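You operate a simulated robot arm through the tools that you are given. There is no shell and no other tool.

Carry out the task below with a simulated robot arm. There is one attempt and no reset: what you move stays moved.

## Task
Slip-test the short tray: raise the blue plate till it slides, then lock the plate there.
Fine: lay the tray at the knob end, free the lock first; set the tray back on the shaker's top after.

The check looks at the end state, three seconds after you hand in, the way a careful person would. Anything else that was tipped, shoved, dropped, spilled or broken makes it a failure.

## Robot
A 5-joint arm with a two-finger parallel gripper, fixed in place. Base frame: the origin is on the floor under the middle of its stand, x ahead of it, y to its left, z up; the work surface is at about z = 900. Readings come in mm, degrees, newtons and seconds.
It reaches about 1134 mm from its shoulder. Its first joint turns from -149.0 to 149.0 degrees. Payload 1.57 kg.
The TCP is the grasp point between the finger pads, 30 mm short of the fingertips. In the tool frame z runs along the fingers and y along their closing line. Largest opening 110 mm; finger width 24, thickness 12; the body of the gripper, 48 by 112 mm, starts 78 mm behind the TCP.
Orientation is that of the tool frame in the base frame, as [roll, pitch, yaw] about the fixed x, y, z axes, in that order (R = Rz(yaw) Ry(pitch) Rx(roll)). With the fingers straight down and closing along the base's y, the tool's x points along the base's -x, its y along +y and its z along -z.

## Interface
- The arm moves only by the tool arm_command. Its argument "targets" is one flat list of numbers, 7 for each row, row after row: the shift along the base's x, y, z in units of 50 mm (1.0 is 50 mm), then the turn, a rotation vector about the base's x, y, z in units of 8 degrees (1.0 is 8 degrees), then the finger opening in mm, from 0 to 110. In form: [tx, ty, tz, ax, ay, az, gripper, tx, ty, tz, ax, ay, az, gripper, ...]. A call has 1 to 20 rows; each row shifts and turns the commanded pose from where the row before left it. A call with a number of a shift or a turn outside -1 to 1 is refused whole. A row lasts 0.2 s, in which the tool goes at most 50 mm and 8.6 degrees; a call with a longer step from one row to the next is refused whole, and so is a gripper value outside its range. Where a pose cannot be reached the arm comes as near as it can. A force on the tool above 90 N (or 10 N above the force at the start of the call, whichever is more), or a blocked arm, ends the call early, and 0.2 s more pass. Each finger travels about 72 mm/s and halts on what it meets, pressing with about 30 N; the grip force reading is that of the motor and also rises with nothing between the fingers. The clock runs only during rows and for 0.2 s after the last one: add rows that do not move to give the fingers time. It gives the time, the measured TCP pose, the force on the tool (base axes), the opening and the grip force at its end, in the units of the frame above (readings bear some noise), with the torque about the TCP (base axes, N m) and any sound that the robot's microphone picked up, and new pictures: "pictures" is both (left out), scene, wrist or none.
- Cameras (640 x 400 px; columns grow to the right, rows downward): "scene" is fixed at [220.3, 501, 1667.1]; the picture's right is [-0.93, -0.38, 0.00], its down [-0.17, 0.43, -0.89] and it looks along [0.33, -0.82, -0.46] (base axes); focal length 350 px, centre (320, 200). "wrist" rides on the gripper at [70, 16, -141] in the tool frame; the picture's right is [-0.23, 0.97, 0.00], its down [-0.85, -0.20, -0.48] and it looks along [-0.47, -0.11, 0.88] (tool axes); focal length 222 px, centre (320, 200).
- raise_lower(by): slides the trunk up (or, below 0, down) by that many mm; the arm rides with it, the base frame stays. It gives what a move gives, with no picture.
- point_at(camera, pixels): for up to 12 pixels [column, row] of the newest picture of that camera ("zoom" is the newest enlarged one), the place [x, y, z] in the base frame of the surface seen there, good to about 2 mm. No time passes.
- enlarge(camera, box): a new picture of the part [left, top, right, bottom] of that camera's present view, enlarged. No time passes.
- job_done(): hands the job in; it is judged then, once.

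Open the gripper and draw the arm clear of the work before you hand the job in, unless the task says otherwise.

The tools are called as name(argument=value, ...) on one line, values as JSON. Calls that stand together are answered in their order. arm_command: Moves the arm, as the interface text tells. Its arguments: {"type":"object","properties":{"targets":{"type":"array","items":{"type":"number"}},"pictures":{"type":"string","enum":["both","scene","wrist","none"]}},"required":["targets"]} The other tools are called the same way: raise_lower (by) moves the trunk up or down; point_at (camera, pixels) gives the place of the surface under pixels of a picture; enlarge (camera, box) takes an enlarged picture of a part of a camera's view; job_done () hands the job in.

At the start:

```text
clock: 0.0
position: [555.8, -369.8, 1217.8]
ee_rot: [-179.9, 0.1, -180.0]
wrist_force: [0.5, -0.8, 1.1]
moment: [0.03, -0.01, 0.01]
opening: 109.9
grip_force: 0.0
trunk travel left (down, up): [-951.0, 19.0]
```

scene: 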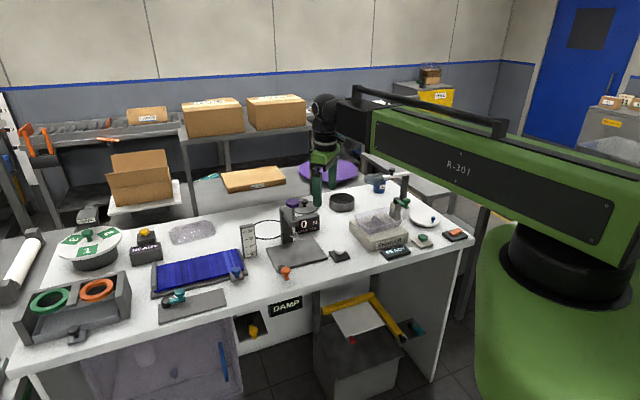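
wrist: 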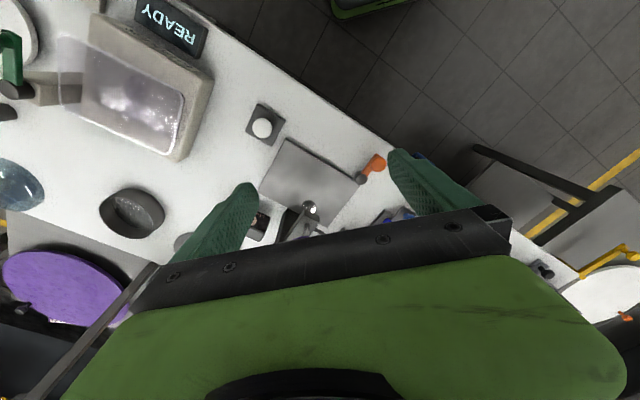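

The scene picture shows a bench with a blue plate near (200,270), a shaker near (380,230), and several other devices. I'll enlarge a few regions to identify the plate, knob, lock, and trays before I move anything.

enlarge(camera="scene", box=[130, 220, 290, 330])

enlarge(camera="scene", box=[320, 170, 480, 270])

enlarge(camera="scene", box=[0, 210, 160, 350])

enlarge(camera="scene", box=[230, 180, 360, 290])

```text
3.64 times, centred on (210, 275) of scene
```

zoom: 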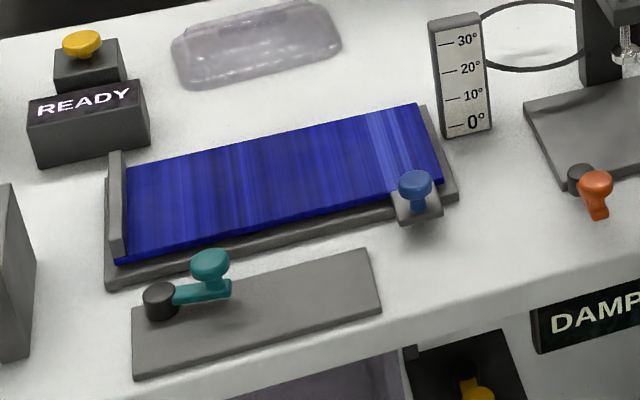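

```text
4.00 times, centred on (400, 220) of scene
```

zoom: 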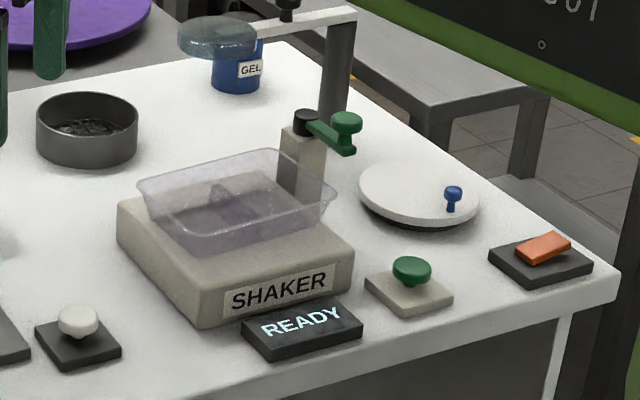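

```text
2.86 times, centred on (80, 280) of scene
```

zoom: 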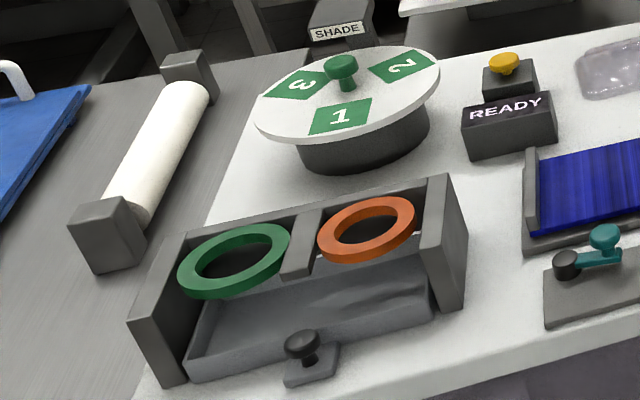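

```text
3.64 times, centred on (295, 235) of scene
```

zoom: 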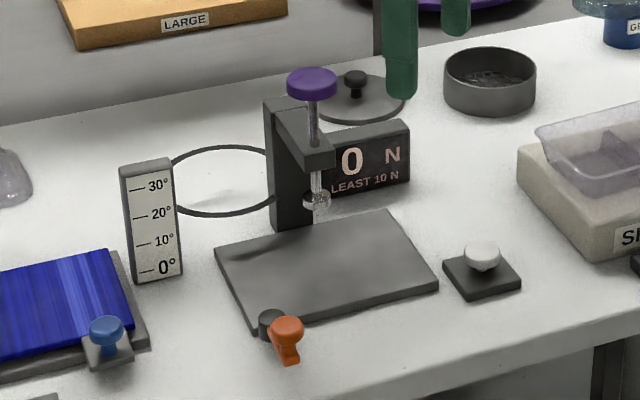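

Now I'll measure the key features. In the scene the plate spans roughly (155,285)–(245,265), with the teal lever near (175,297), the tray on the shaker near (380,225), and another tray near (193,232).

point_at(camera="scene", pixels=[[162, 264], [160, 284], [233, 251], [239, 266], [200, 268], [235, 272], [236, 267], [181, 294], [170, 299], [168, 320], [225, 306], [221, 288]])

point_at(camera="scene", pixels=[[355, 218], [386, 208], [403, 219], [366, 232], [378, 222], [350, 224], [405, 235], [369, 245], [395, 205], [174, 230], [212, 224], [213, 237]])

```text
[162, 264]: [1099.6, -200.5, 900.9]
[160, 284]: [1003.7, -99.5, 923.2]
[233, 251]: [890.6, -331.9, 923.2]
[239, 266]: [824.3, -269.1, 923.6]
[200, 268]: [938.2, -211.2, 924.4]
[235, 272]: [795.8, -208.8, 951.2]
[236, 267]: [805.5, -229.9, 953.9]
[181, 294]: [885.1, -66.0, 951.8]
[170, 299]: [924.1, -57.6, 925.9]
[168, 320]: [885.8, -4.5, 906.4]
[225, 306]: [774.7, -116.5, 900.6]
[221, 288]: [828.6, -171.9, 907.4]
```

```text
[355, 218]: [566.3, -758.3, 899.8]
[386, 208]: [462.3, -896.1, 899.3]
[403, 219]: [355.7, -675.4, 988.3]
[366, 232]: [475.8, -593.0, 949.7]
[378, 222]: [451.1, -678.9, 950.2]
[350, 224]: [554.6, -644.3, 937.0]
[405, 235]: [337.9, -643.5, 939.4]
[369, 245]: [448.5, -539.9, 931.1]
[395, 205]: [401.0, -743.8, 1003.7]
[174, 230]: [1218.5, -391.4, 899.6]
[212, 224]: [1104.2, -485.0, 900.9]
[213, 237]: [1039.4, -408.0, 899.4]
```

The plate lies around (930,-210) with its knob at about (805,-230,954) and the teal lever hub at about (924,-58,926). I'll move the arm high above it to look with the wrist camera.

arm_command(targets=[0.7, 0.5, 0.4, 0, 0, 0, 110, 0.7, 0.5, 0.4, 0, 0, 0, 110, 0.7, 0.5, 0, 0, 0, 0, 110, 0.7, 0.6, 0, 0, 0, 0, 110, 0.7, 0.6, 0, 0, 0, 0, 110, 0.7, 0.6, 0, 0, 0, 0, 110], pictures="both")

```text
clock: 1.4
position: [766.9, -202.1, 1217.2]
ee_rot: [-179.9, 0.0, 179.9]
wrist_force: [-0.1, 1.2, 0.1]
moment: [0.03, -0.01, 0.02]
opening: 110.0
grip_force: 0.0
out of reach, approached as far as the arm can: row 1, 2
trunk travel left (down, up): [-951.0, 19.0]
```

scene: 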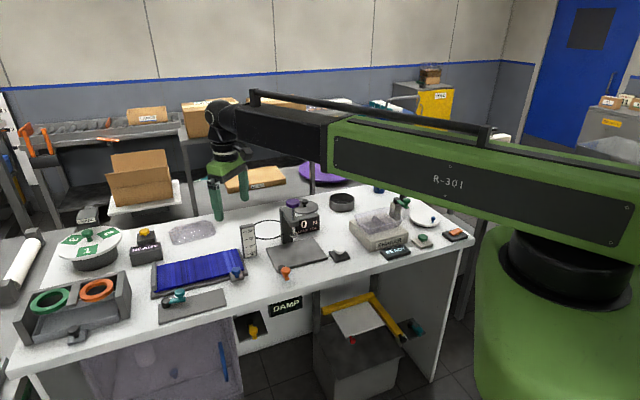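
wrist: 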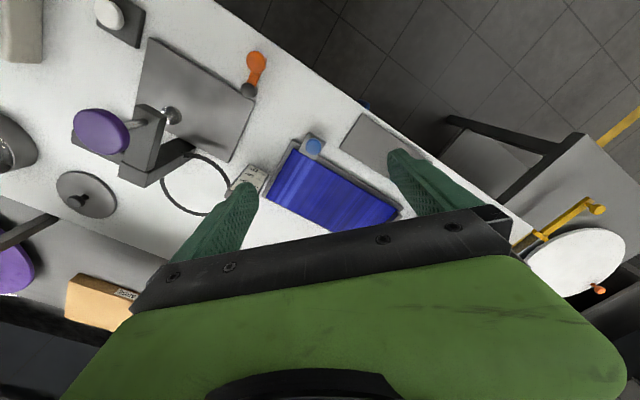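

The wrist view shows the plate at (333,185) with the blue knob at (313,147); the gray strip with the teal lever is partly hidden by the right finger at (400,165). I'll enlarge this view.

enlarge(camera="wrist", box=[220, 90, 460, 240])

enlarge(camera="scene", box=[330, 180, 450, 260])

point_at(camera="wrist", pixels=[[313, 147], [300, 150], [268, 200], [290, 165], [330, 158], [400, 205], [365, 232], [360, 115], [345, 148], [335, 190], [245, 182], [262, 172]])

```text
2.67 times, centred on (340, 165) of wrist
```

zoom: 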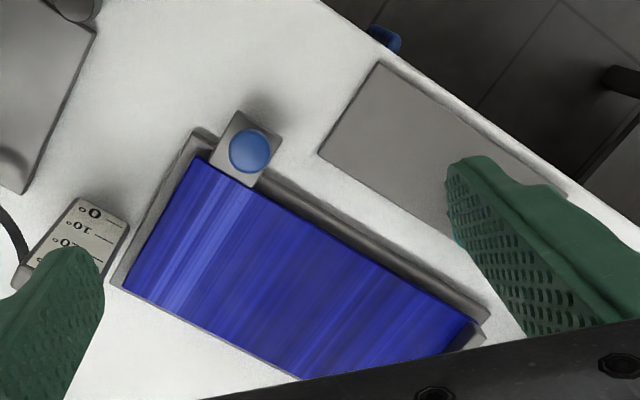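

```text
5.00 times, centred on (390, 220) of scene
```

zoom: 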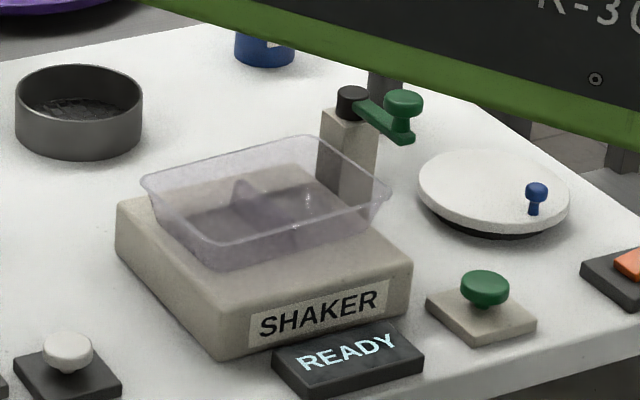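

```text
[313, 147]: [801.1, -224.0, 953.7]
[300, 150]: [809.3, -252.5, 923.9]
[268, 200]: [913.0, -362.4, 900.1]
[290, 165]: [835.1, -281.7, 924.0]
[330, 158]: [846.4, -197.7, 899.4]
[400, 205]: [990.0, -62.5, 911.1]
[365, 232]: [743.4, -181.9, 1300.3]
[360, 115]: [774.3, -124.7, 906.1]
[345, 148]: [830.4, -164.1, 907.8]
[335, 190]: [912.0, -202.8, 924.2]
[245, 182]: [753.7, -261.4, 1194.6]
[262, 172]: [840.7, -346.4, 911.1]
```

The arm shifted in x and y but not up, so z ≈ 1217 is its ceiling here. I'll shift sideways to about (740,-20) so that the teal lever falls between the fingers in the wrist view.

arm_command(targets=[-0.15, 0.9, 0, 0, 0, 0, 110, -0.15, 0.9, 0, 0, 0, 0, 110, -0.15, 0.9, 0, 0, 0, 0, 110, -0.1, 0.9, 0, 0, 0, 0, 110], pictures="wrist")

enlarge(camera="wrist", box=[220, 110, 420, 240])

```text
clock: 2.4
position: [738.6, -26.1, 1218.8]
ee_rot: [-180.0, 0.1, 179.9]
wrist_force: [-0.3, -0.5, 0.3]
moment: [-0.01, 0.03, 0.02]
opening: 110.0
grip_force: 0.1
trunk travel left (down, up): [-951.0, 19.0]
```

wrist: 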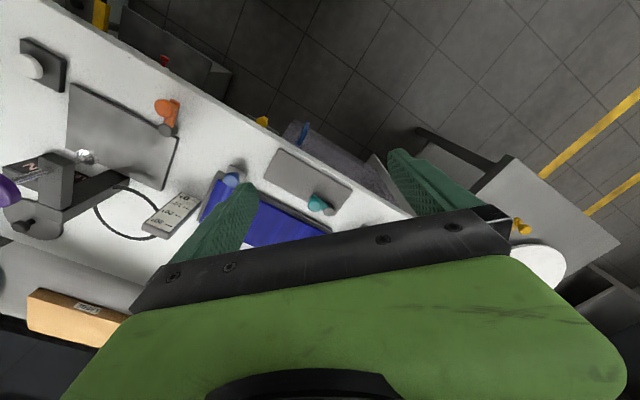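

```text
3.08 times, centred on (320, 175) of wrist
```

zoom: 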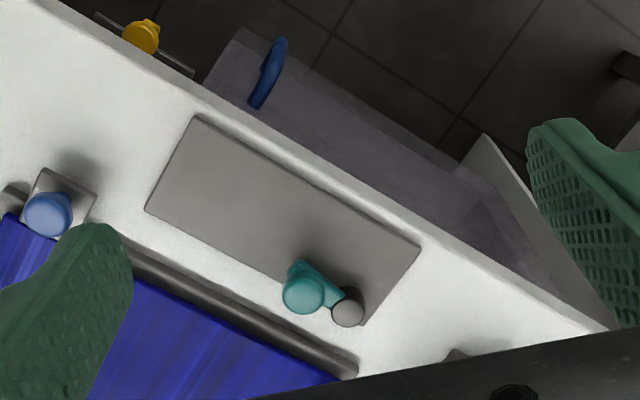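

The wrist zoom shows the teal lever: hub at zoom (347,307), knob at (304,294), on a gray base strip beside the plate. I'll measure the lever, the strip, the plate corners and the knob.

point_at(camera="zoom", pixels=[[347, 305], [304, 294], [296, 270], [335, 297], [320, 275], [200, 115], [148, 208], [420, 248], [365, 322], [47, 215], [75, 185], [350, 368]])

enlarge(camera="scene", box=[150, 270, 230, 325])

```text
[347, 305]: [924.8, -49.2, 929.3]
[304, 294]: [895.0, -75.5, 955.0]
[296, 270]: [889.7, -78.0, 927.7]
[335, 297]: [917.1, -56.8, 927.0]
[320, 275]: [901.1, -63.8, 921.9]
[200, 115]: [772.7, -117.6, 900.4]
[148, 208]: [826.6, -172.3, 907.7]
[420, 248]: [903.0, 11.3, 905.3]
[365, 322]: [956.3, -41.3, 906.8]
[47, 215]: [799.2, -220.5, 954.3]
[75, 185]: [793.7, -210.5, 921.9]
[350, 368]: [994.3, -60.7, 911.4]
```

```text
7.27 times, centred on (190, 298) of scene
```

zoom: 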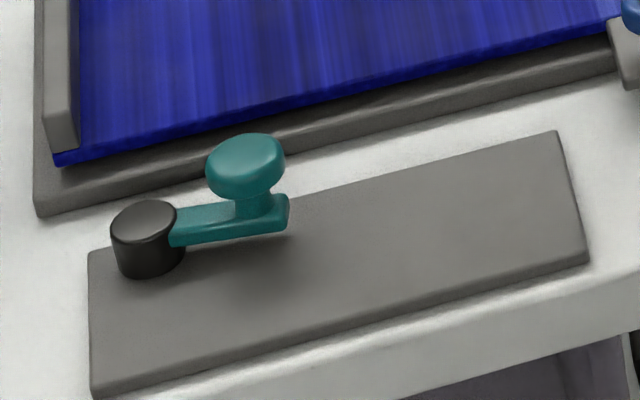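

The lever hub is at (925,-49) and its knob at (895,-75,955), so it points along the plate toward the knob end, over the strip. Before touching anything I'll measure the arm's links in the scene to learn its geometry.

arm_command(targets=[0, 0, 0, 0, 0, 0, 110], pictures="scene")

point_at(camera="scene", pixels=[[570, 245], [600, 200], [520, 190], [450, 165], [380, 160], [300, 130], [240, 115], [215, 115], [225, 160], [220, 190]])

```text
clock: 2.8
position: [738.6, -25.2, 1218.7]
ee_rot: [180.0, 0.0, 179.9]
wrist_force: [0.3, 0.4, 0.8]
moment: [0.0, -0.01, 0.01]
opening: 109.9
grip_force: 0.1
trunk travel left (down, up): [-951.0, 19.0]
```

scene: 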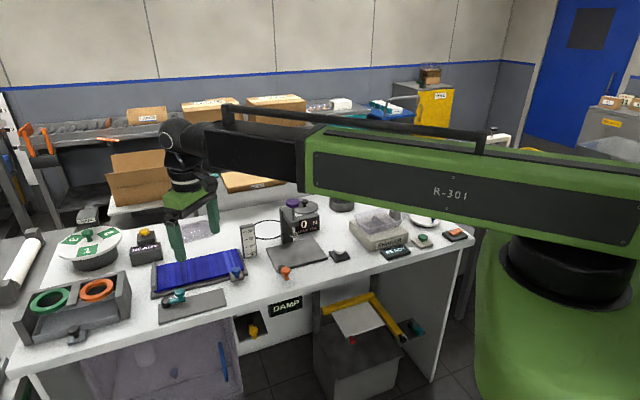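

```text
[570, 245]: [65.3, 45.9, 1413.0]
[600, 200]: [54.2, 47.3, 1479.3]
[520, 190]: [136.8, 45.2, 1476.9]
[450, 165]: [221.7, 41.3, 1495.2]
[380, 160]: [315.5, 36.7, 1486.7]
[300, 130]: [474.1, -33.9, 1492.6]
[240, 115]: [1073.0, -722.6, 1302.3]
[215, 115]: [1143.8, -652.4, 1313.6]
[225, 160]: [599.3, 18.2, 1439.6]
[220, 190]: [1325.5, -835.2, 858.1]
```

The arm looks like a horizontal extending boom on a trunk, with z ≈ 1490 along its whole length. I'll test how it lowers and turns with small free-air moves: down 50 mm, then a yaw of 8 degrees.

arm_command(targets=[0, 0, -1, 0, 0, 0, 110], pictures="none")

arm_command(targets=[0, 0, 0, 0, 0, 1, 110], pictures="none")

arm_command(targets=[0, 0, 0, 0, 1, 0, 110], pictures="none")

arm_command(targets=[0, 0, 0, 0, -1, 0, 110], pictures="scene")

```text
clock: 3.2
position: [738.9, -25.3, 1217.3]
ee_rot: [180.0, 0.0, -179.9]
wrist_force: [-0.1, 0.1, -0.3]
moment: [-0.01, -0.01, 0.02]
opening: 109.9
grip_force: 0.1
out of reach, approached as far as the arm can: row 1
trunk travel left (down, up): [-951.0, 19.0]
```

```text
clock: 3.6
position: [738.4, -25.8, 1218.0]
ee_rot: [-180.0, 0.0, -172.0]
wrist_force: [0.2, 0.0, 0.5]
moment: [0.01, 0.03, -0.04]
opening: 110.0
grip_force: 0.0
trunk travel left (down, up): [-951.0, 19.0]
```

```text
clock: 4.0
position: [739.0, -25.2, 1221.0]
ee_rot: [179.0, -8.0, -171.9]
wrist_force: [0.9, 0.1, -0.2]
moment: [0.04, 0.0, 0.01]
opening: 109.7
grip_force: 0.1
trunk travel left (down, up): [-951.0, 19.0]
```

```text
clock: 4.4
position: [736.6, -26.1, 1218.6]
ee_rot: [179.9, 0.0, -172.1]
wrist_force: [0.1, 0.1, -0.2]
moment: [-0.03, -0.01, 0.01]
opening: 110.0
grip_force: 0.0
trunk travel left (down, up): [-951.0, 19.0]
```

scene: 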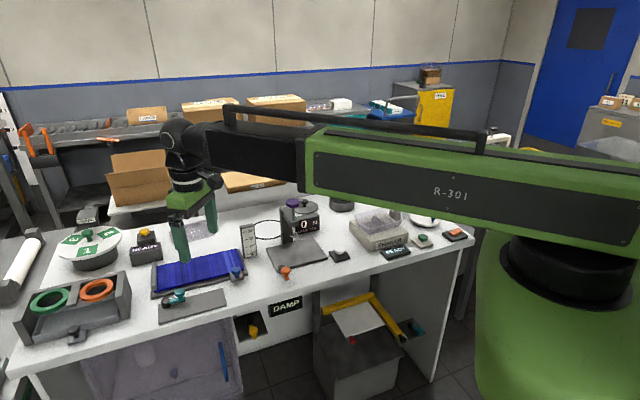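

With the fingers straight down, height is set by the trunk alone, while x, y, yaw and tilt work freely. Next I'll move over the shaker at about (310,-620), undoing the 8° yaw, to inspect the tray there.

arm_command(targets=[-0.57, -0.792, 0, 0, 0, -0.5, 110, -0.57, -0.792, 0, 0, 0, -0.5, 110, -0.57, -0.792, 0, 0, 0, 0, 110, -0.57, -0.792, 0, 0, 0, 0, 110, -0.57, -0.792, 0, 0, 0, 0, 110, -0.57, -0.792, 0, 0, 0, 0, 110, -0.57, -0.792, 0, 0, 0, 0, 110, -0.57, -0.792, 0, 0, 0, 0, 110, -0.57, -0.792, 0, 0, 0, 0, 110, -0.57, -0.792, 0, 0, 0, 0, 110, -0.57, -0.792, 0, 0, 0, 0, 110, -0.57, -0.792, 0, 0, 0, 0, 110, -0.57, -0.792, 0, 0, 0, 0, 110, -0.57, -0.792, 0, 0, 0, 0, 110, -0.57, -0.792, 0, 0, 0, 0, 110], pictures="both")

enlarge(camera="wrist", box=[220, 90, 420, 240])

```text
clock: 7.6
position: [309.7, -623.0, 1216.9]
ee_rot: [179.9, 0.0, -180.0]
wrist_force: [0.0, 0.5, -0.5]
moment: [0.0, 0.04, 0.01]
opening: 110.1
grip_force: 0.1
out of reach, approached as far as the arm can: row 10, 15
trunk travel left (down, up): [-951.0, 19.0]
```

scene: 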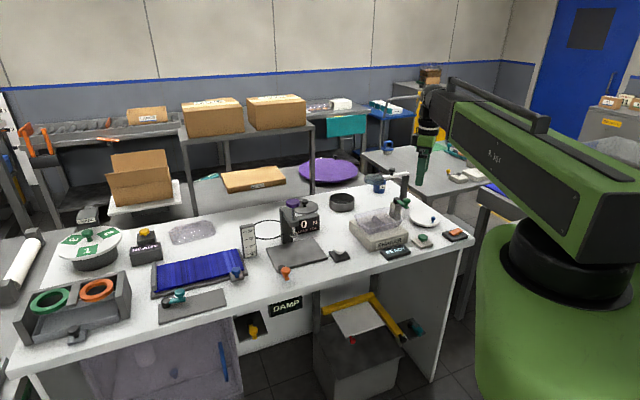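
wrist: 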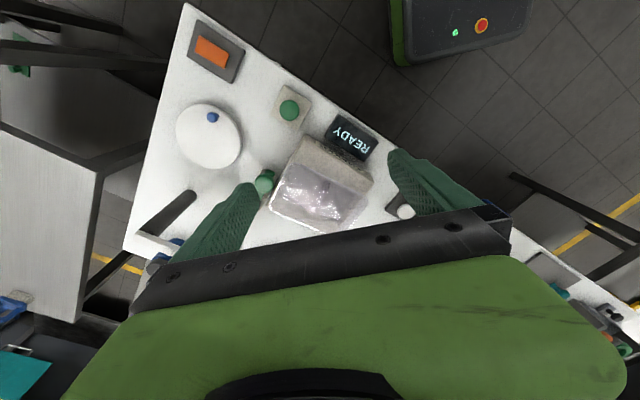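

```text
2.67 times, centred on (320, 165) of wrist
```

zoom: 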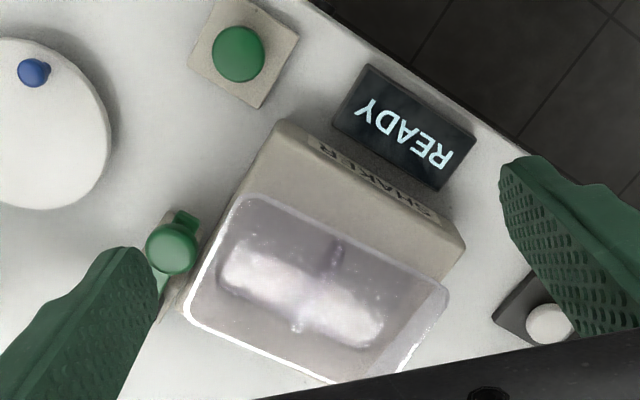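

The wrist zoom shows the clear tray on the shaker with rim corners near (240,195), (445,287), (185,315), and it looks empty. I'll measure the rim, the shaker's corners, the green lever, and the other tray.

point_at(camera="zoom", pixels=[[240, 197], [445, 288], [187, 313], [235, 250], [300, 290], [335, 245], [280, 125], [460, 245], [172, 248], [420, 330], [340, 240], [330, 378]])

enlarge(camera="scene", box=[345, 195, 415, 250])

enlarge(camera="scene", box=[150, 205, 240, 260])

```text
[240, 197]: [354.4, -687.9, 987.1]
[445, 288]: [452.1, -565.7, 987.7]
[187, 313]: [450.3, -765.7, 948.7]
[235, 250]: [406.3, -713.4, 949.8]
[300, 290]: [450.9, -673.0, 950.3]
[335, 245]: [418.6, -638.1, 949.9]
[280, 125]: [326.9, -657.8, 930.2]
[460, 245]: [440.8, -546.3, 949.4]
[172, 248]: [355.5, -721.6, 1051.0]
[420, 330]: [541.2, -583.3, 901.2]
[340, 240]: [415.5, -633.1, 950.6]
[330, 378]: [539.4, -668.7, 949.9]
```

```text
7.27 times, centred on (380, 222) of scene
```

zoom: 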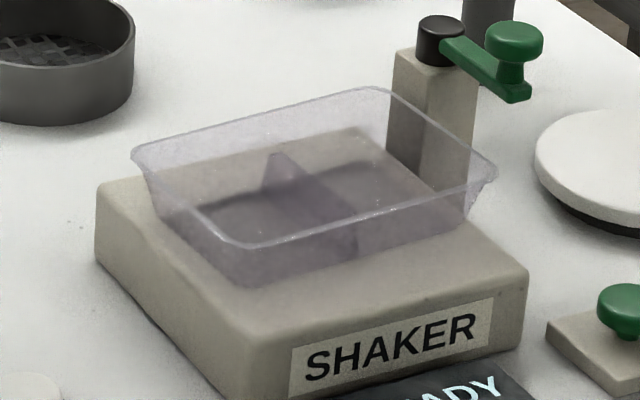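

```text
7.11 times, centred on (195, 232) of scene
```

zoom: 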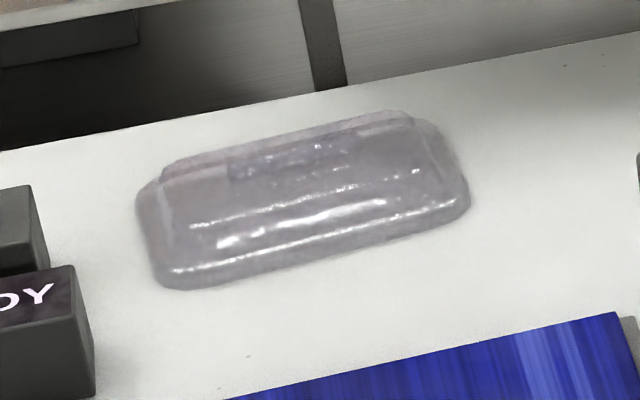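

The shaker tray's rim is about 155 × 99 mm at z ≈ 988, it is turned about 51°, and its base is at 950. I'll measure the other clear tray's outline to confirm which of the two is the short one.

point_at(camera="zoom", pixels=[[136, 210], [165, 290], [470, 195], [405, 110], [165, 175], [200, 270], [300, 215], [440, 150], [470, 210], [155, 280], [300, 180], [260, 140]])

```text
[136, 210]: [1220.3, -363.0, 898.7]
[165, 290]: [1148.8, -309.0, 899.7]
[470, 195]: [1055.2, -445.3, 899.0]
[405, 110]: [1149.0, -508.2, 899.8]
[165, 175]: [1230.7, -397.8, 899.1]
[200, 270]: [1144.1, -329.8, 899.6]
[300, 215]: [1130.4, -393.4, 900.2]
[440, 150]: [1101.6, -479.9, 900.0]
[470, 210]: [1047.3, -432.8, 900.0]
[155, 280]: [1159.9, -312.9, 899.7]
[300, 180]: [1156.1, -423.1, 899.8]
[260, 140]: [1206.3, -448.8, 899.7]
```

The other clear tray is of similar length and looks upside down near (1130,-400). I'll go look at it from above to be sure which tray is the short one.

arm_command(targets=[0.914, 0.347, 0, 0, 0, 0, 110, 0.914, 0.347, 0, 0, 0, 0, 110, 0.914, 0.347, 0, 0, 0, 0, 110, 0.914, 0.347, 0, 0, 0, 0, 110, 0.914, 0.347, 0, 0, 0, 0, 110, 0.914, 0.347, 0, 0, 0, 0, 110, 0.914, 0.347, 0, 0, 0, 0, 110, 0.914, 0.347, 0, 0, 0, 0, 110, 0.914, 0.347, 0, 0, 0, 0, 110, 0.914, 0.347, 0, 0, 0, 0, 110, 0.914, 0.347, 0, 0, 0, 0, 110, 0.914, 0.347, 0, 0, 0, 0, 110, 0.914, 0.347, 0, 0, 0, 0, 110, 0.914, 0.347, 0, 0, 0, 0, 110], pictures="both")

enlarge(camera="wrist", box=[220, 90, 420, 240])

```text
clock: 10.6
position: [877.8, -343.4, 1218.6]
ee_rot: [-179.8, 0.2, -180.0]
wrist_force: [0.3, 0.3, -0.2]
moment: [-0.02, 0.0, 0.0]
opening: 110.1
grip_force: 0.0
out of reach, approached as far as the arm can: row 8, 12, 13, 14
trunk travel left (down, up): [-951.0, 19.0]
```

scene: 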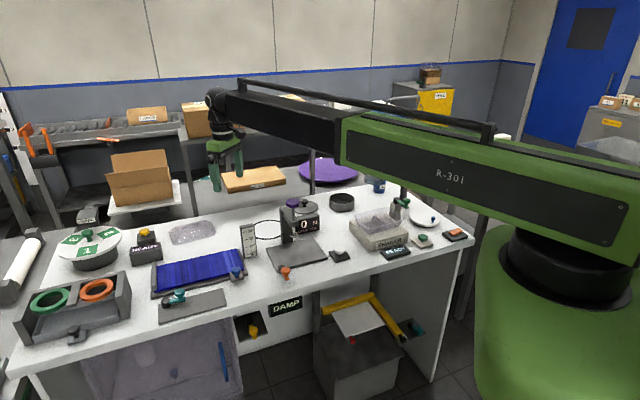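
wrist: 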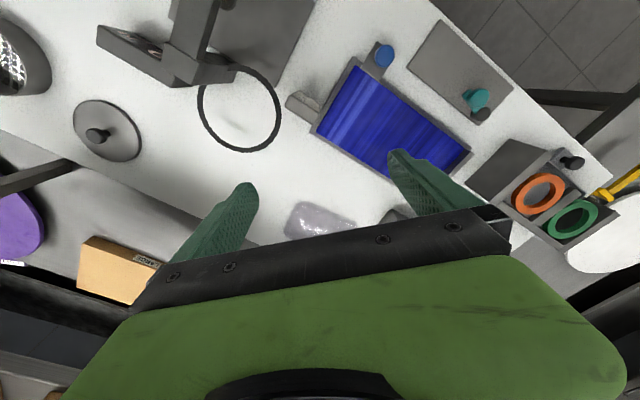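

```text
2.67 times, centred on (320, 165) of wrist
```

zoom: 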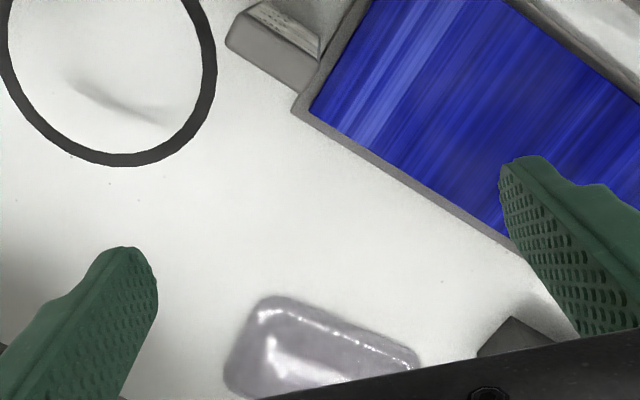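

From here the boom's straight-down reach is about r = 943. The other tray's near edge runs from zoom (262,297) to (418,355); I'll measure it.

point_at(camera="zoom", pixels=[[262, 297], [415, 350], [226, 380], [270, 320], [405, 362], [350, 320], [300, 112], [240, 40], [320, 60]])

point_at(camera="wrist", pixels=[[384, 55], [478, 98], [478, 114], [440, 20], [512, 90], [470, 150], [355, 60], [315, 130], [368, 68], [460, 165]])

```text
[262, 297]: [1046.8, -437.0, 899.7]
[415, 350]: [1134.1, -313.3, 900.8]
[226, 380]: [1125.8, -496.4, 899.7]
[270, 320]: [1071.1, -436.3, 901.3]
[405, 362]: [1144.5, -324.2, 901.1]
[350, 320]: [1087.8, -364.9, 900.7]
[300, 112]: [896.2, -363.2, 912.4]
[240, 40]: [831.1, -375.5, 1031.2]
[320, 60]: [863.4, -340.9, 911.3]
```

```text
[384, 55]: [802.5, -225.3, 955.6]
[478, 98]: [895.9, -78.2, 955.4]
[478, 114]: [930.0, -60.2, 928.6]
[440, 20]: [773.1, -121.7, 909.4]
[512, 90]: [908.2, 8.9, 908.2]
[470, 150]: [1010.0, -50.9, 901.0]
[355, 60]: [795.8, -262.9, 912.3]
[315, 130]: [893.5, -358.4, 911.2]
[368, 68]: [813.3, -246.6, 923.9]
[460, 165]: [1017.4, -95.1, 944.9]
```

The other clear tray lies at r ≈ 1134–1270, out of the arm's reach, so the shaker tray is the one meant. Before planning the grasp I'll test here in free air whether the wrist can tilt sideways, about the boom's own axis.

arm_command(targets=[-0.4, 0.15, 0, 0, 0, 0, 110, 0, 0, 0, 0.931, -0.364, 0, 110, 0, 0, 0, 0, 0, 0, 110], pictures="scene")

arm_command(targets=[0, 0, 0, -0.931, 0.364, 0, 110, 0, 0, 0, 0, 0, 0, 110], pictures="none")

```text
clock: 11.4
position: [858.9, -337.3, 1220.7]
ee_rot: [172.5, 2.9, 179.7]
wrist_force: [0.3, 0.4, -0.6]
moment: [0.01, 0.02, -0.01]
opening: 109.9
grip_force: 0.1
trunk travel left (down, up): [-951.0, 19.0]
```

scene: 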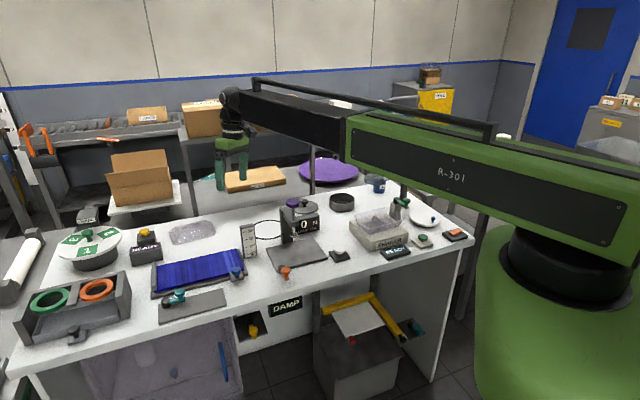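

```text
clock: 12.0
position: [857.8, -338.9, 1218.6]
ee_rot: [180.0, 0.0, 179.9]
wrist_force: [-0.8, 0.5, -0.1]
moment: [0.04, 0.03, 0.01]
opening: 110.0
grip_force: 0.0
trunk travel left (down, up): [-951.0, 19.0]
```

The wrist can tilt in any direction, so only height depends on the trunk. I'll now go above the teal lever's knob at (895,-77), turning 45° so that the fingers close across the lever arm, with the opening at 56.

arm_command(targets=[0.125, 0.875, 0, 0, 0, 0.9375, 80, 0.125, 0.875, 0, 0, 0, 0.9375, 70, 0.125, 0.875, 0, 0, 0, 0.9375, 56, 0.125, 0.875, 0, 0, 0, 0.9375, 56, 0.125, 0.875, 0, 0, 0, 0.9375, 56, 0.125, 0.875, 0, 0, 0, 0.9375, 56, 0, 0, 0, 0, 0, 0, 56], pictures="both")

enlarge(camera="wrist", box=[240, 110, 400, 230])

```text
clock: 13.6
position: [894.6, -76.6, 1218.5]
ee_rot: [-179.9, 0.0, -134.8]
wrist_force: [0.0, -1.0, -0.3]
moment: [0.0, 0.01, 0.02]
opening: 55.8
grip_force: 0.0
trunk travel left (down, up): [-951.0, 19.0]
```

scene: 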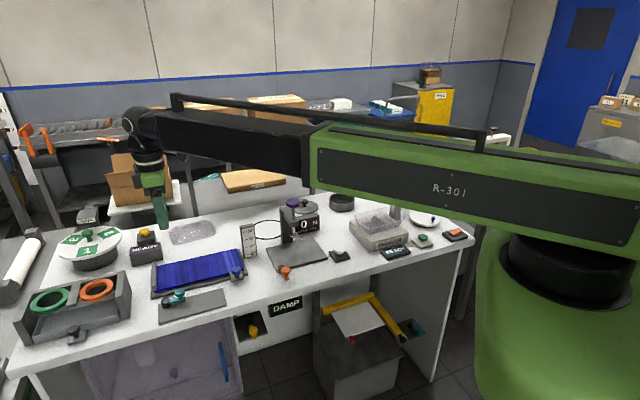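
wrist: 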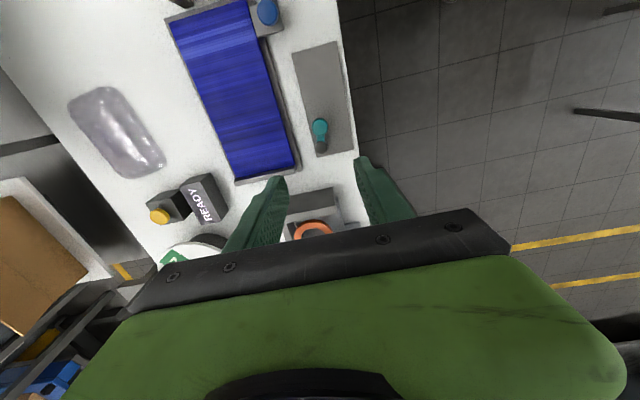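

```text
3.33 times, centred on (320, 170) of wrist
```

zoom: 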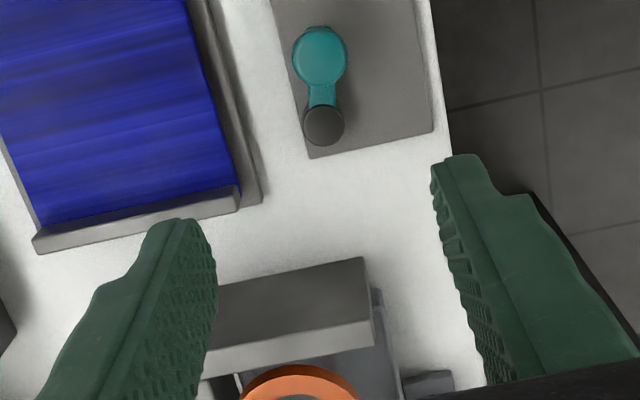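

A clear view: the teal knob is at zoom (320,55), the hub at (323,125), and the plate's hinge end with its stop is at (135,220). I'll measure these more precisely.

point_at(camera="zoom", pixels=[[320, 52], [323, 125], [313, 22], [345, 45], [235, 185], [30, 205], [240, 212], [36, 252], [262, 200], [185, 5], [312, 157], [435, 132]])

point_at(camera="wrist", pixels=[[266, 12], [248, 5], [167, 20], [260, 35], [293, 52], [338, 42], [352, 150], [300, 170], [240, 180], [172, 40]])

```text
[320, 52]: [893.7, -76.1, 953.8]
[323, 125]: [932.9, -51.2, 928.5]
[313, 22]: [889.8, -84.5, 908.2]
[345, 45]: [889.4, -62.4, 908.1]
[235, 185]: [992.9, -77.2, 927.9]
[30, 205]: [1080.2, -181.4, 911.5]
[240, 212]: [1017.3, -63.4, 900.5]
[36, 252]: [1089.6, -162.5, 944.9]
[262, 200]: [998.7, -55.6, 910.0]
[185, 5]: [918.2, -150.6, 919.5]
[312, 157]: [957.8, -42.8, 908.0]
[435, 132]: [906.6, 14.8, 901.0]
```

```text
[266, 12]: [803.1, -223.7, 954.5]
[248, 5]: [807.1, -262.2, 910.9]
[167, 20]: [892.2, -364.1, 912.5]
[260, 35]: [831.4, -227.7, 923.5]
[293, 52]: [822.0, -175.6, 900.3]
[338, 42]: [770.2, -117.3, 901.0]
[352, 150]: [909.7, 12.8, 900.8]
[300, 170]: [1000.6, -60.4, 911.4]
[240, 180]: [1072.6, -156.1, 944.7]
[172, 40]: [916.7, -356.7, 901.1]
```

The lever's knob is centred near (894.5,-76.3) with its top at 954, and the hub is near (928,-52). I'll lower the trunk 200 mm first and check the alignment.

raise_lower(by=-200)

arm_command(targets=[0, 0, 0, 0, 0, 0, 56], pictures="both")

enlarge(camera="wrist", box=[240, 110, 400, 230])

```text
clock: 15.8
position: [894.4, -77.0, 1018.6]
ee_rot: [180.0, -0.1, -135.1]
wrist_force: [-0.6, 0.4, 0.0]
moment: [0.02, 0.02, -0.01]
opening: 56.0
grip_force: 0.1
trunk travel left (down, up): [-751.0, 219.0]
```

```text
clock: 16.2
position: [894.8, -75.8, 1018.3]
ee_rot: [179.9, 0.0, -135.1]
wrist_force: [-0.5, 0.4, -0.5]
moment: [0.04, 0.01, 0.02]
opening: 56.2
grip_force: 0.1
trunk travel left (down, up): [-751.0, 219.0]
```

scene: 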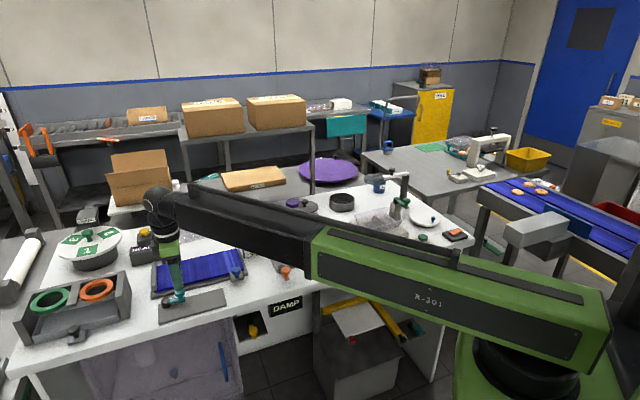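
wrist: 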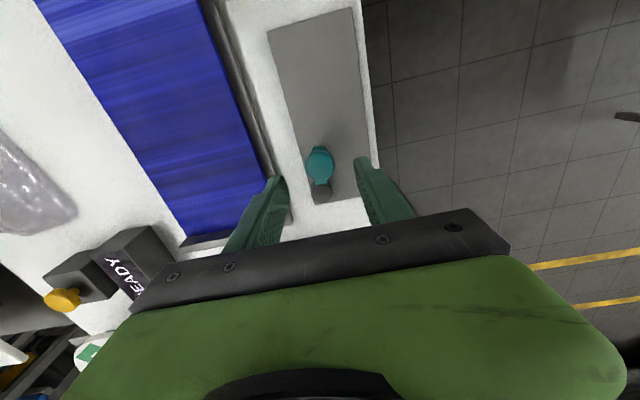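

```text
3.33 times, centred on (320, 170) of wrist
```

zoom: 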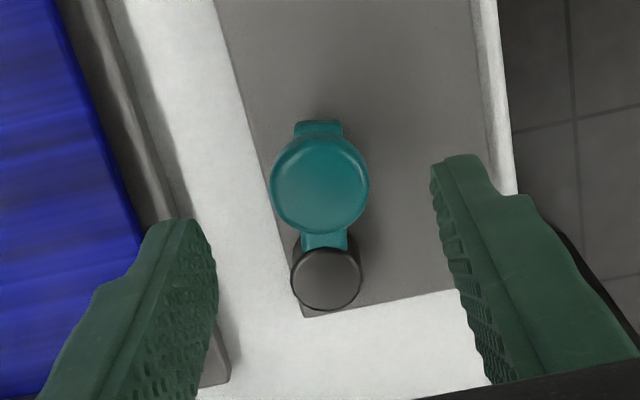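

The knob at zoom (320,185) sits between the fingers and the left finger clears the plate's rail. I'll lower 68 mm more so the pads are level with the knob.

raise_lower(by=-68)

arm_command(targets=[0, 0, 0, 0, 0, 0, 56], pictures="both")

enlarge(camera="wrist", box=[240, 110, 400, 230])

enlarge(camera="scene", box=[140, 240, 240, 330])

```text
clock: 17.2
position: [894.0, -76.4, 950.7]
ee_rot: [180.0, 0.1, -135.0]
wrist_force: [-0.6, -0.2, -1.1]
moment: [0.0, 0.02, -0.02]
opening: 56.0
grip_force: 0.0
trunk travel left (down, up): [-683.0, 287.0]
```

```text
clock: 17.6
position: [895.1, -76.2, 950.3]
ee_rot: [180.0, -0.1, -135.0]
wrist_force: [-0.5, -0.6, -0.5]
moment: [0.01, 0.0, 0.01]
opening: 56.3
grip_force: 0.2
trunk travel left (down, up): [-683.0, 287.0]
```

scene: 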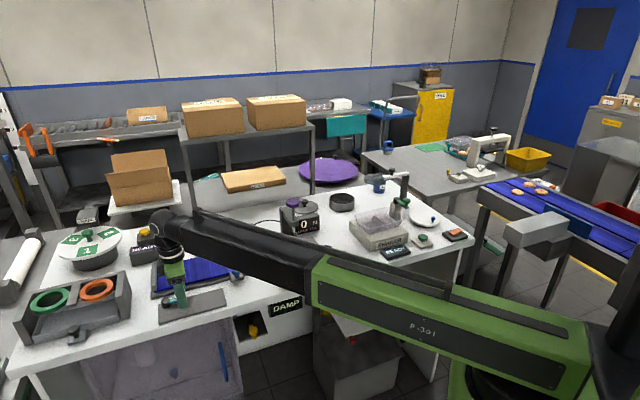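
wrist: 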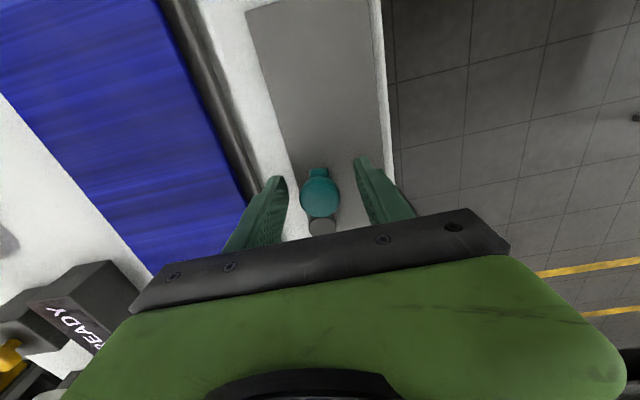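

```text
3.33 times, centred on (320, 170) of wrist
```

zoom: 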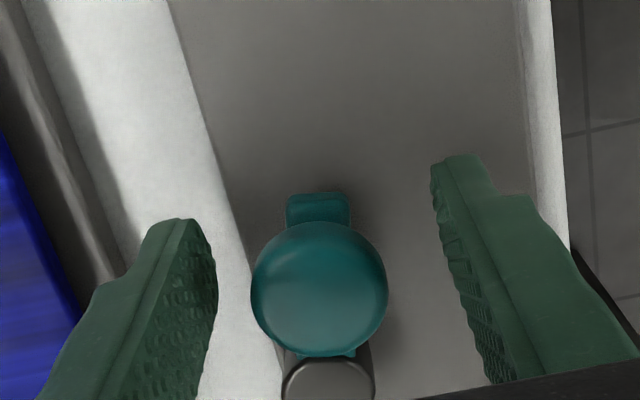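

```text
4.44 times, centred on (190, 285) of scene
```

zoom: 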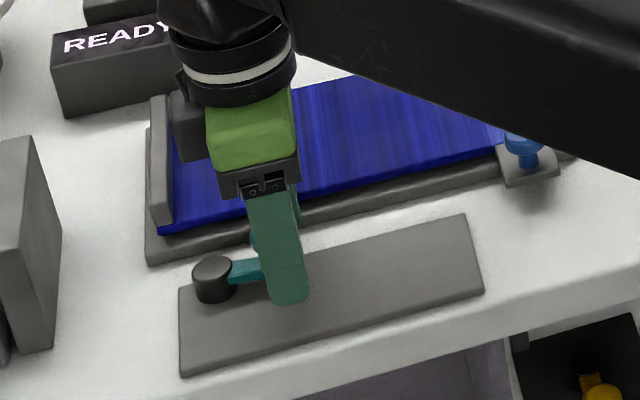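

The knob is centred between the pads at wrist (320,196). I'll close on it.

arm_command(targets=[0, 0, 0, 0, 0, 0, 20, 0, 0, 0, 0, 0, 0, 15, 0, 0, 0, 0, 0, 0, 15, 0, 0, 0, 0, 0, 0, 15], pictures="wrist")

```text
clock: 18.6
position: [894.6, -76.5, 949.7]
ee_rot: [-179.9, 0.0, -134.9]
wrist_force: [-0.8, 0.4, -0.7]
moment: [0.01, -0.02, -0.02]
opening: 29.3
grip_force: 38.4
trunk travel left (down, up): [-683.0, 287.0]
```

wrist: 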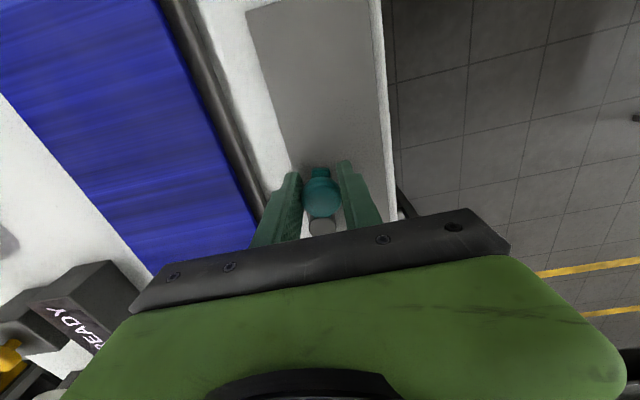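

The grip holds at 29.3 mm. I'll take a cautious 5° clockwise turn (seen from above) about the hub at about (930,-52), away from the plate and over the strip, and watch the forces.

arm_command(targets=[-0.04, 0.062, 0, 0, 0, -0.625, 15, 0, 0, 0, 0, 0, 0, 15], pictures="none")

```text
clock: 19.2
position: [892.3, -73.3, 949.3]
ee_rot: [180.0, -0.1, -140.1]
wrist_force: [-2.5, -2.3, -1.2]
moment: [-0.02, -0.15, -0.09]
opening: 29.0
grip_force: 39.1
trunk travel left (down, up): [-683.0, 287.0]
```

Forces stay small, so the lever follows. I'll continue 20° more in 5° steps and then look.

arm_command(targets=[-0.034, 0.067, 0, 0, 0, -0.625, 15, -0.029, 0.069, 0, 0, 0, -0.625, 15, -0.022, 0.071, 0, 0, 0, -0.625, 15, -0.016, 0.073, 0, 0, 0, -0.625, 15, 0, 0, 0, 0, 0, 0, 15], pictures="both")

enlarge(camera="wrist", box=[240, 110, 400, 230])

enlarge(camera="scene", box=[140, 240, 240, 330])

```text
clock: 20.4
position: [886.7, -57.5, 950.8]
ee_rot: [180.0, 0.0, -160.1]
wrist_force: [-8.2, 8.9, -8.0]
moment: [0.31, -0.13, 0.47]
opening: 29.1
grip_force: 38.7
trunk travel left (down, up): [-683.0, 287.0]
```

scene: 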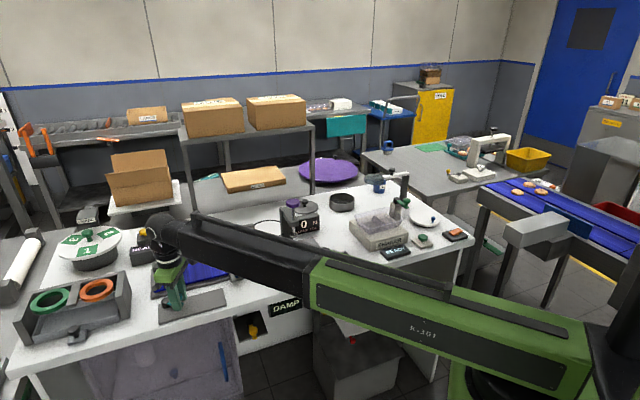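
wrist: 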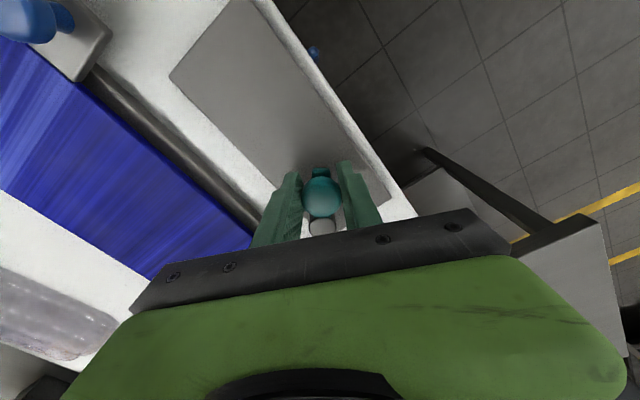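

```text
3.33 times, centred on (320, 170) of wrist
```

zoom: 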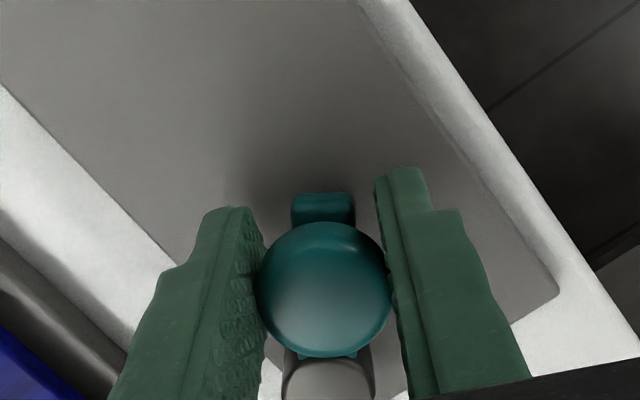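

```text
4.44 times, centred on (190, 285) of scene
```

zoom: 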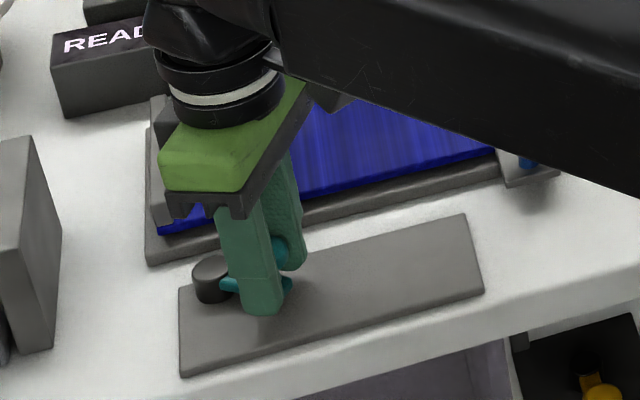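

The lever follows the gripper (tab at zoom (322,207), hub at (328,380)), with about 10 N of resistance. I'll keep turning clockwise in small steps and watch for a stop.

arm_command(targets=[0.0, 0.078, 0, 0, 0, -0.625, 15, 0, 0.078, 0, 0, 0, -0.625, 15, 0, 0, 0, 0, 0, 0, 15], pictures="none")

```text
clock: 21.2
position: [887.1, -50.2, 950.3]
ee_rot: [180.0, -0.3, -170.0]
wrist_force: [-24.2, 15.1, -20.5]
moment: [0.08, -0.22, 0.65]
opening: 28.9
grip_force: 38.7
trunk travel left (down, up): [-683.0, 287.0]
```

Force rose to about (-24, 15, -20) N, so I'll look before going on.

arm_command(targets=[0, 0, 0, 0, 0, 0, 15], pictures="both")

enlarge(camera="wrist", box=[260, 130, 380, 230])

enlarge(camera="scene", box=[150, 260, 220, 320])

```text
clock: 21.6
position: [886.7, -50.0, 951.5]
ee_rot: [-179.9, -0.2, -170.0]
wrist_force: [-25.0, 14.4, -20.5]
moment: [0.06, 0.01, 0.69]
opening: 29.4
grip_force: 38.7
trunk travel left (down, up): [-683.0, 287.0]
```

scene: 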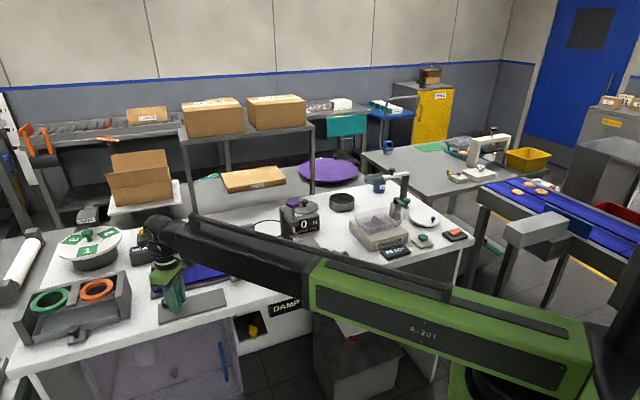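
wrist: 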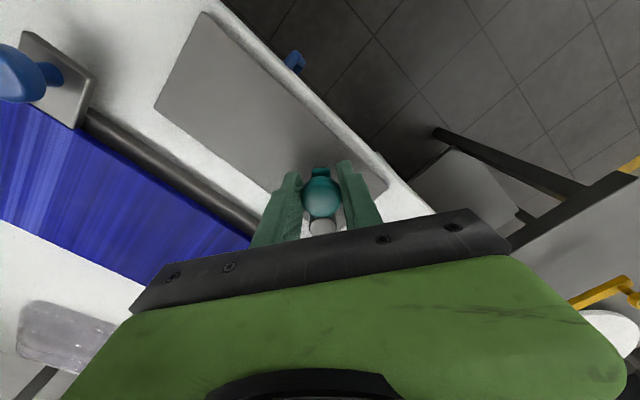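

```text
4.00 times, centred on (320, 180) of wrist
```

zoom: 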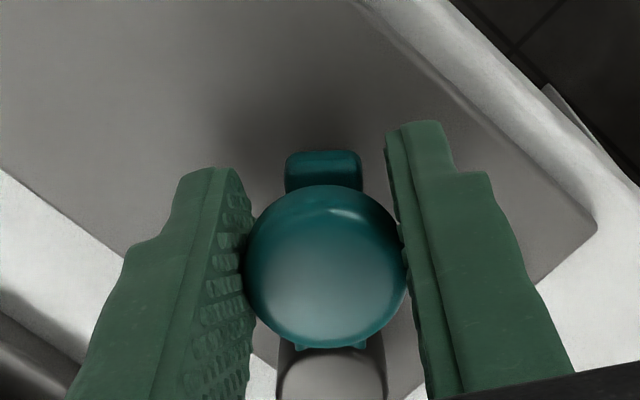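

```text
6.67 times, centred on (185, 290) of scene
```

zoom: 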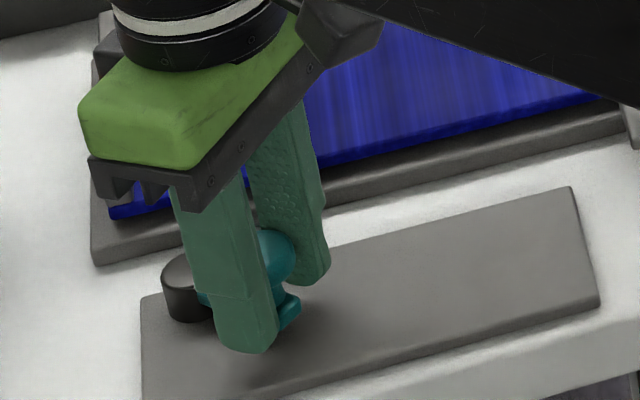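

The lever has turned with the grip (about 35° so far). To sort out the radial strain I'll shift 1 mm toward the hub (+x) and compare the force.

arm_command(targets=[0.02, 0, 0, 0, 0, 0, 15], pictures="none")

```text
clock: 22.0
position: [887.3, -51.5, 951.1]
ee_rot: [-180.0, -0.3, -170.1]
wrist_force: [-27.1, 8.2, -17.1]
moment: [0.28, 0.13, 0.43]
opening: 29.1
grip_force: 39.2
trunk travel left (down, up): [-683.0, 287.0]
```

That made the x force slightly more negative, so I'm pressing inward. I'll shift 3 mm outward (-x) instead.

arm_command(targets=[-0.06, 0, 0, 0, 0, 0, 15], pictures="none")

```text
clock: 22.4
position: [886.2, -51.8, 950.8]
ee_rot: [-179.9, 0.2, -170.1]
wrist_force: [3.0, 4.4, 6.2]
moment: [-0.06, 1.14, 0.23]
opening: 29.1
grip_force: 39.0
trunk travel left (down, up): [-683.0, 287.0]
```

Force dropped to near zero, so the true radius is about 45.3 mm from a hub at (931,-50.5). I'll continue clockwise 10° on the corrected arc.

arm_command(targets=[0.006, 0.078, 0, 0, 0, -0.625, 15, 0.008, 0.078, 0, 0, 0, -0.625, 15, 0, 0, 0, 0, 0, 0, 15], pictures="none")

```text
clock: 23.2
position: [887.7, -43.6, 950.1]
ee_rot: [180.0, 0.2, 179.9]
wrist_force: [25.1, -1.0, 22.4]
moment: [0.11, -0.1, 0.15]
opening: 29.5
grip_force: 39.1
trunk travel left (down, up): [-683.0, 287.0]
```

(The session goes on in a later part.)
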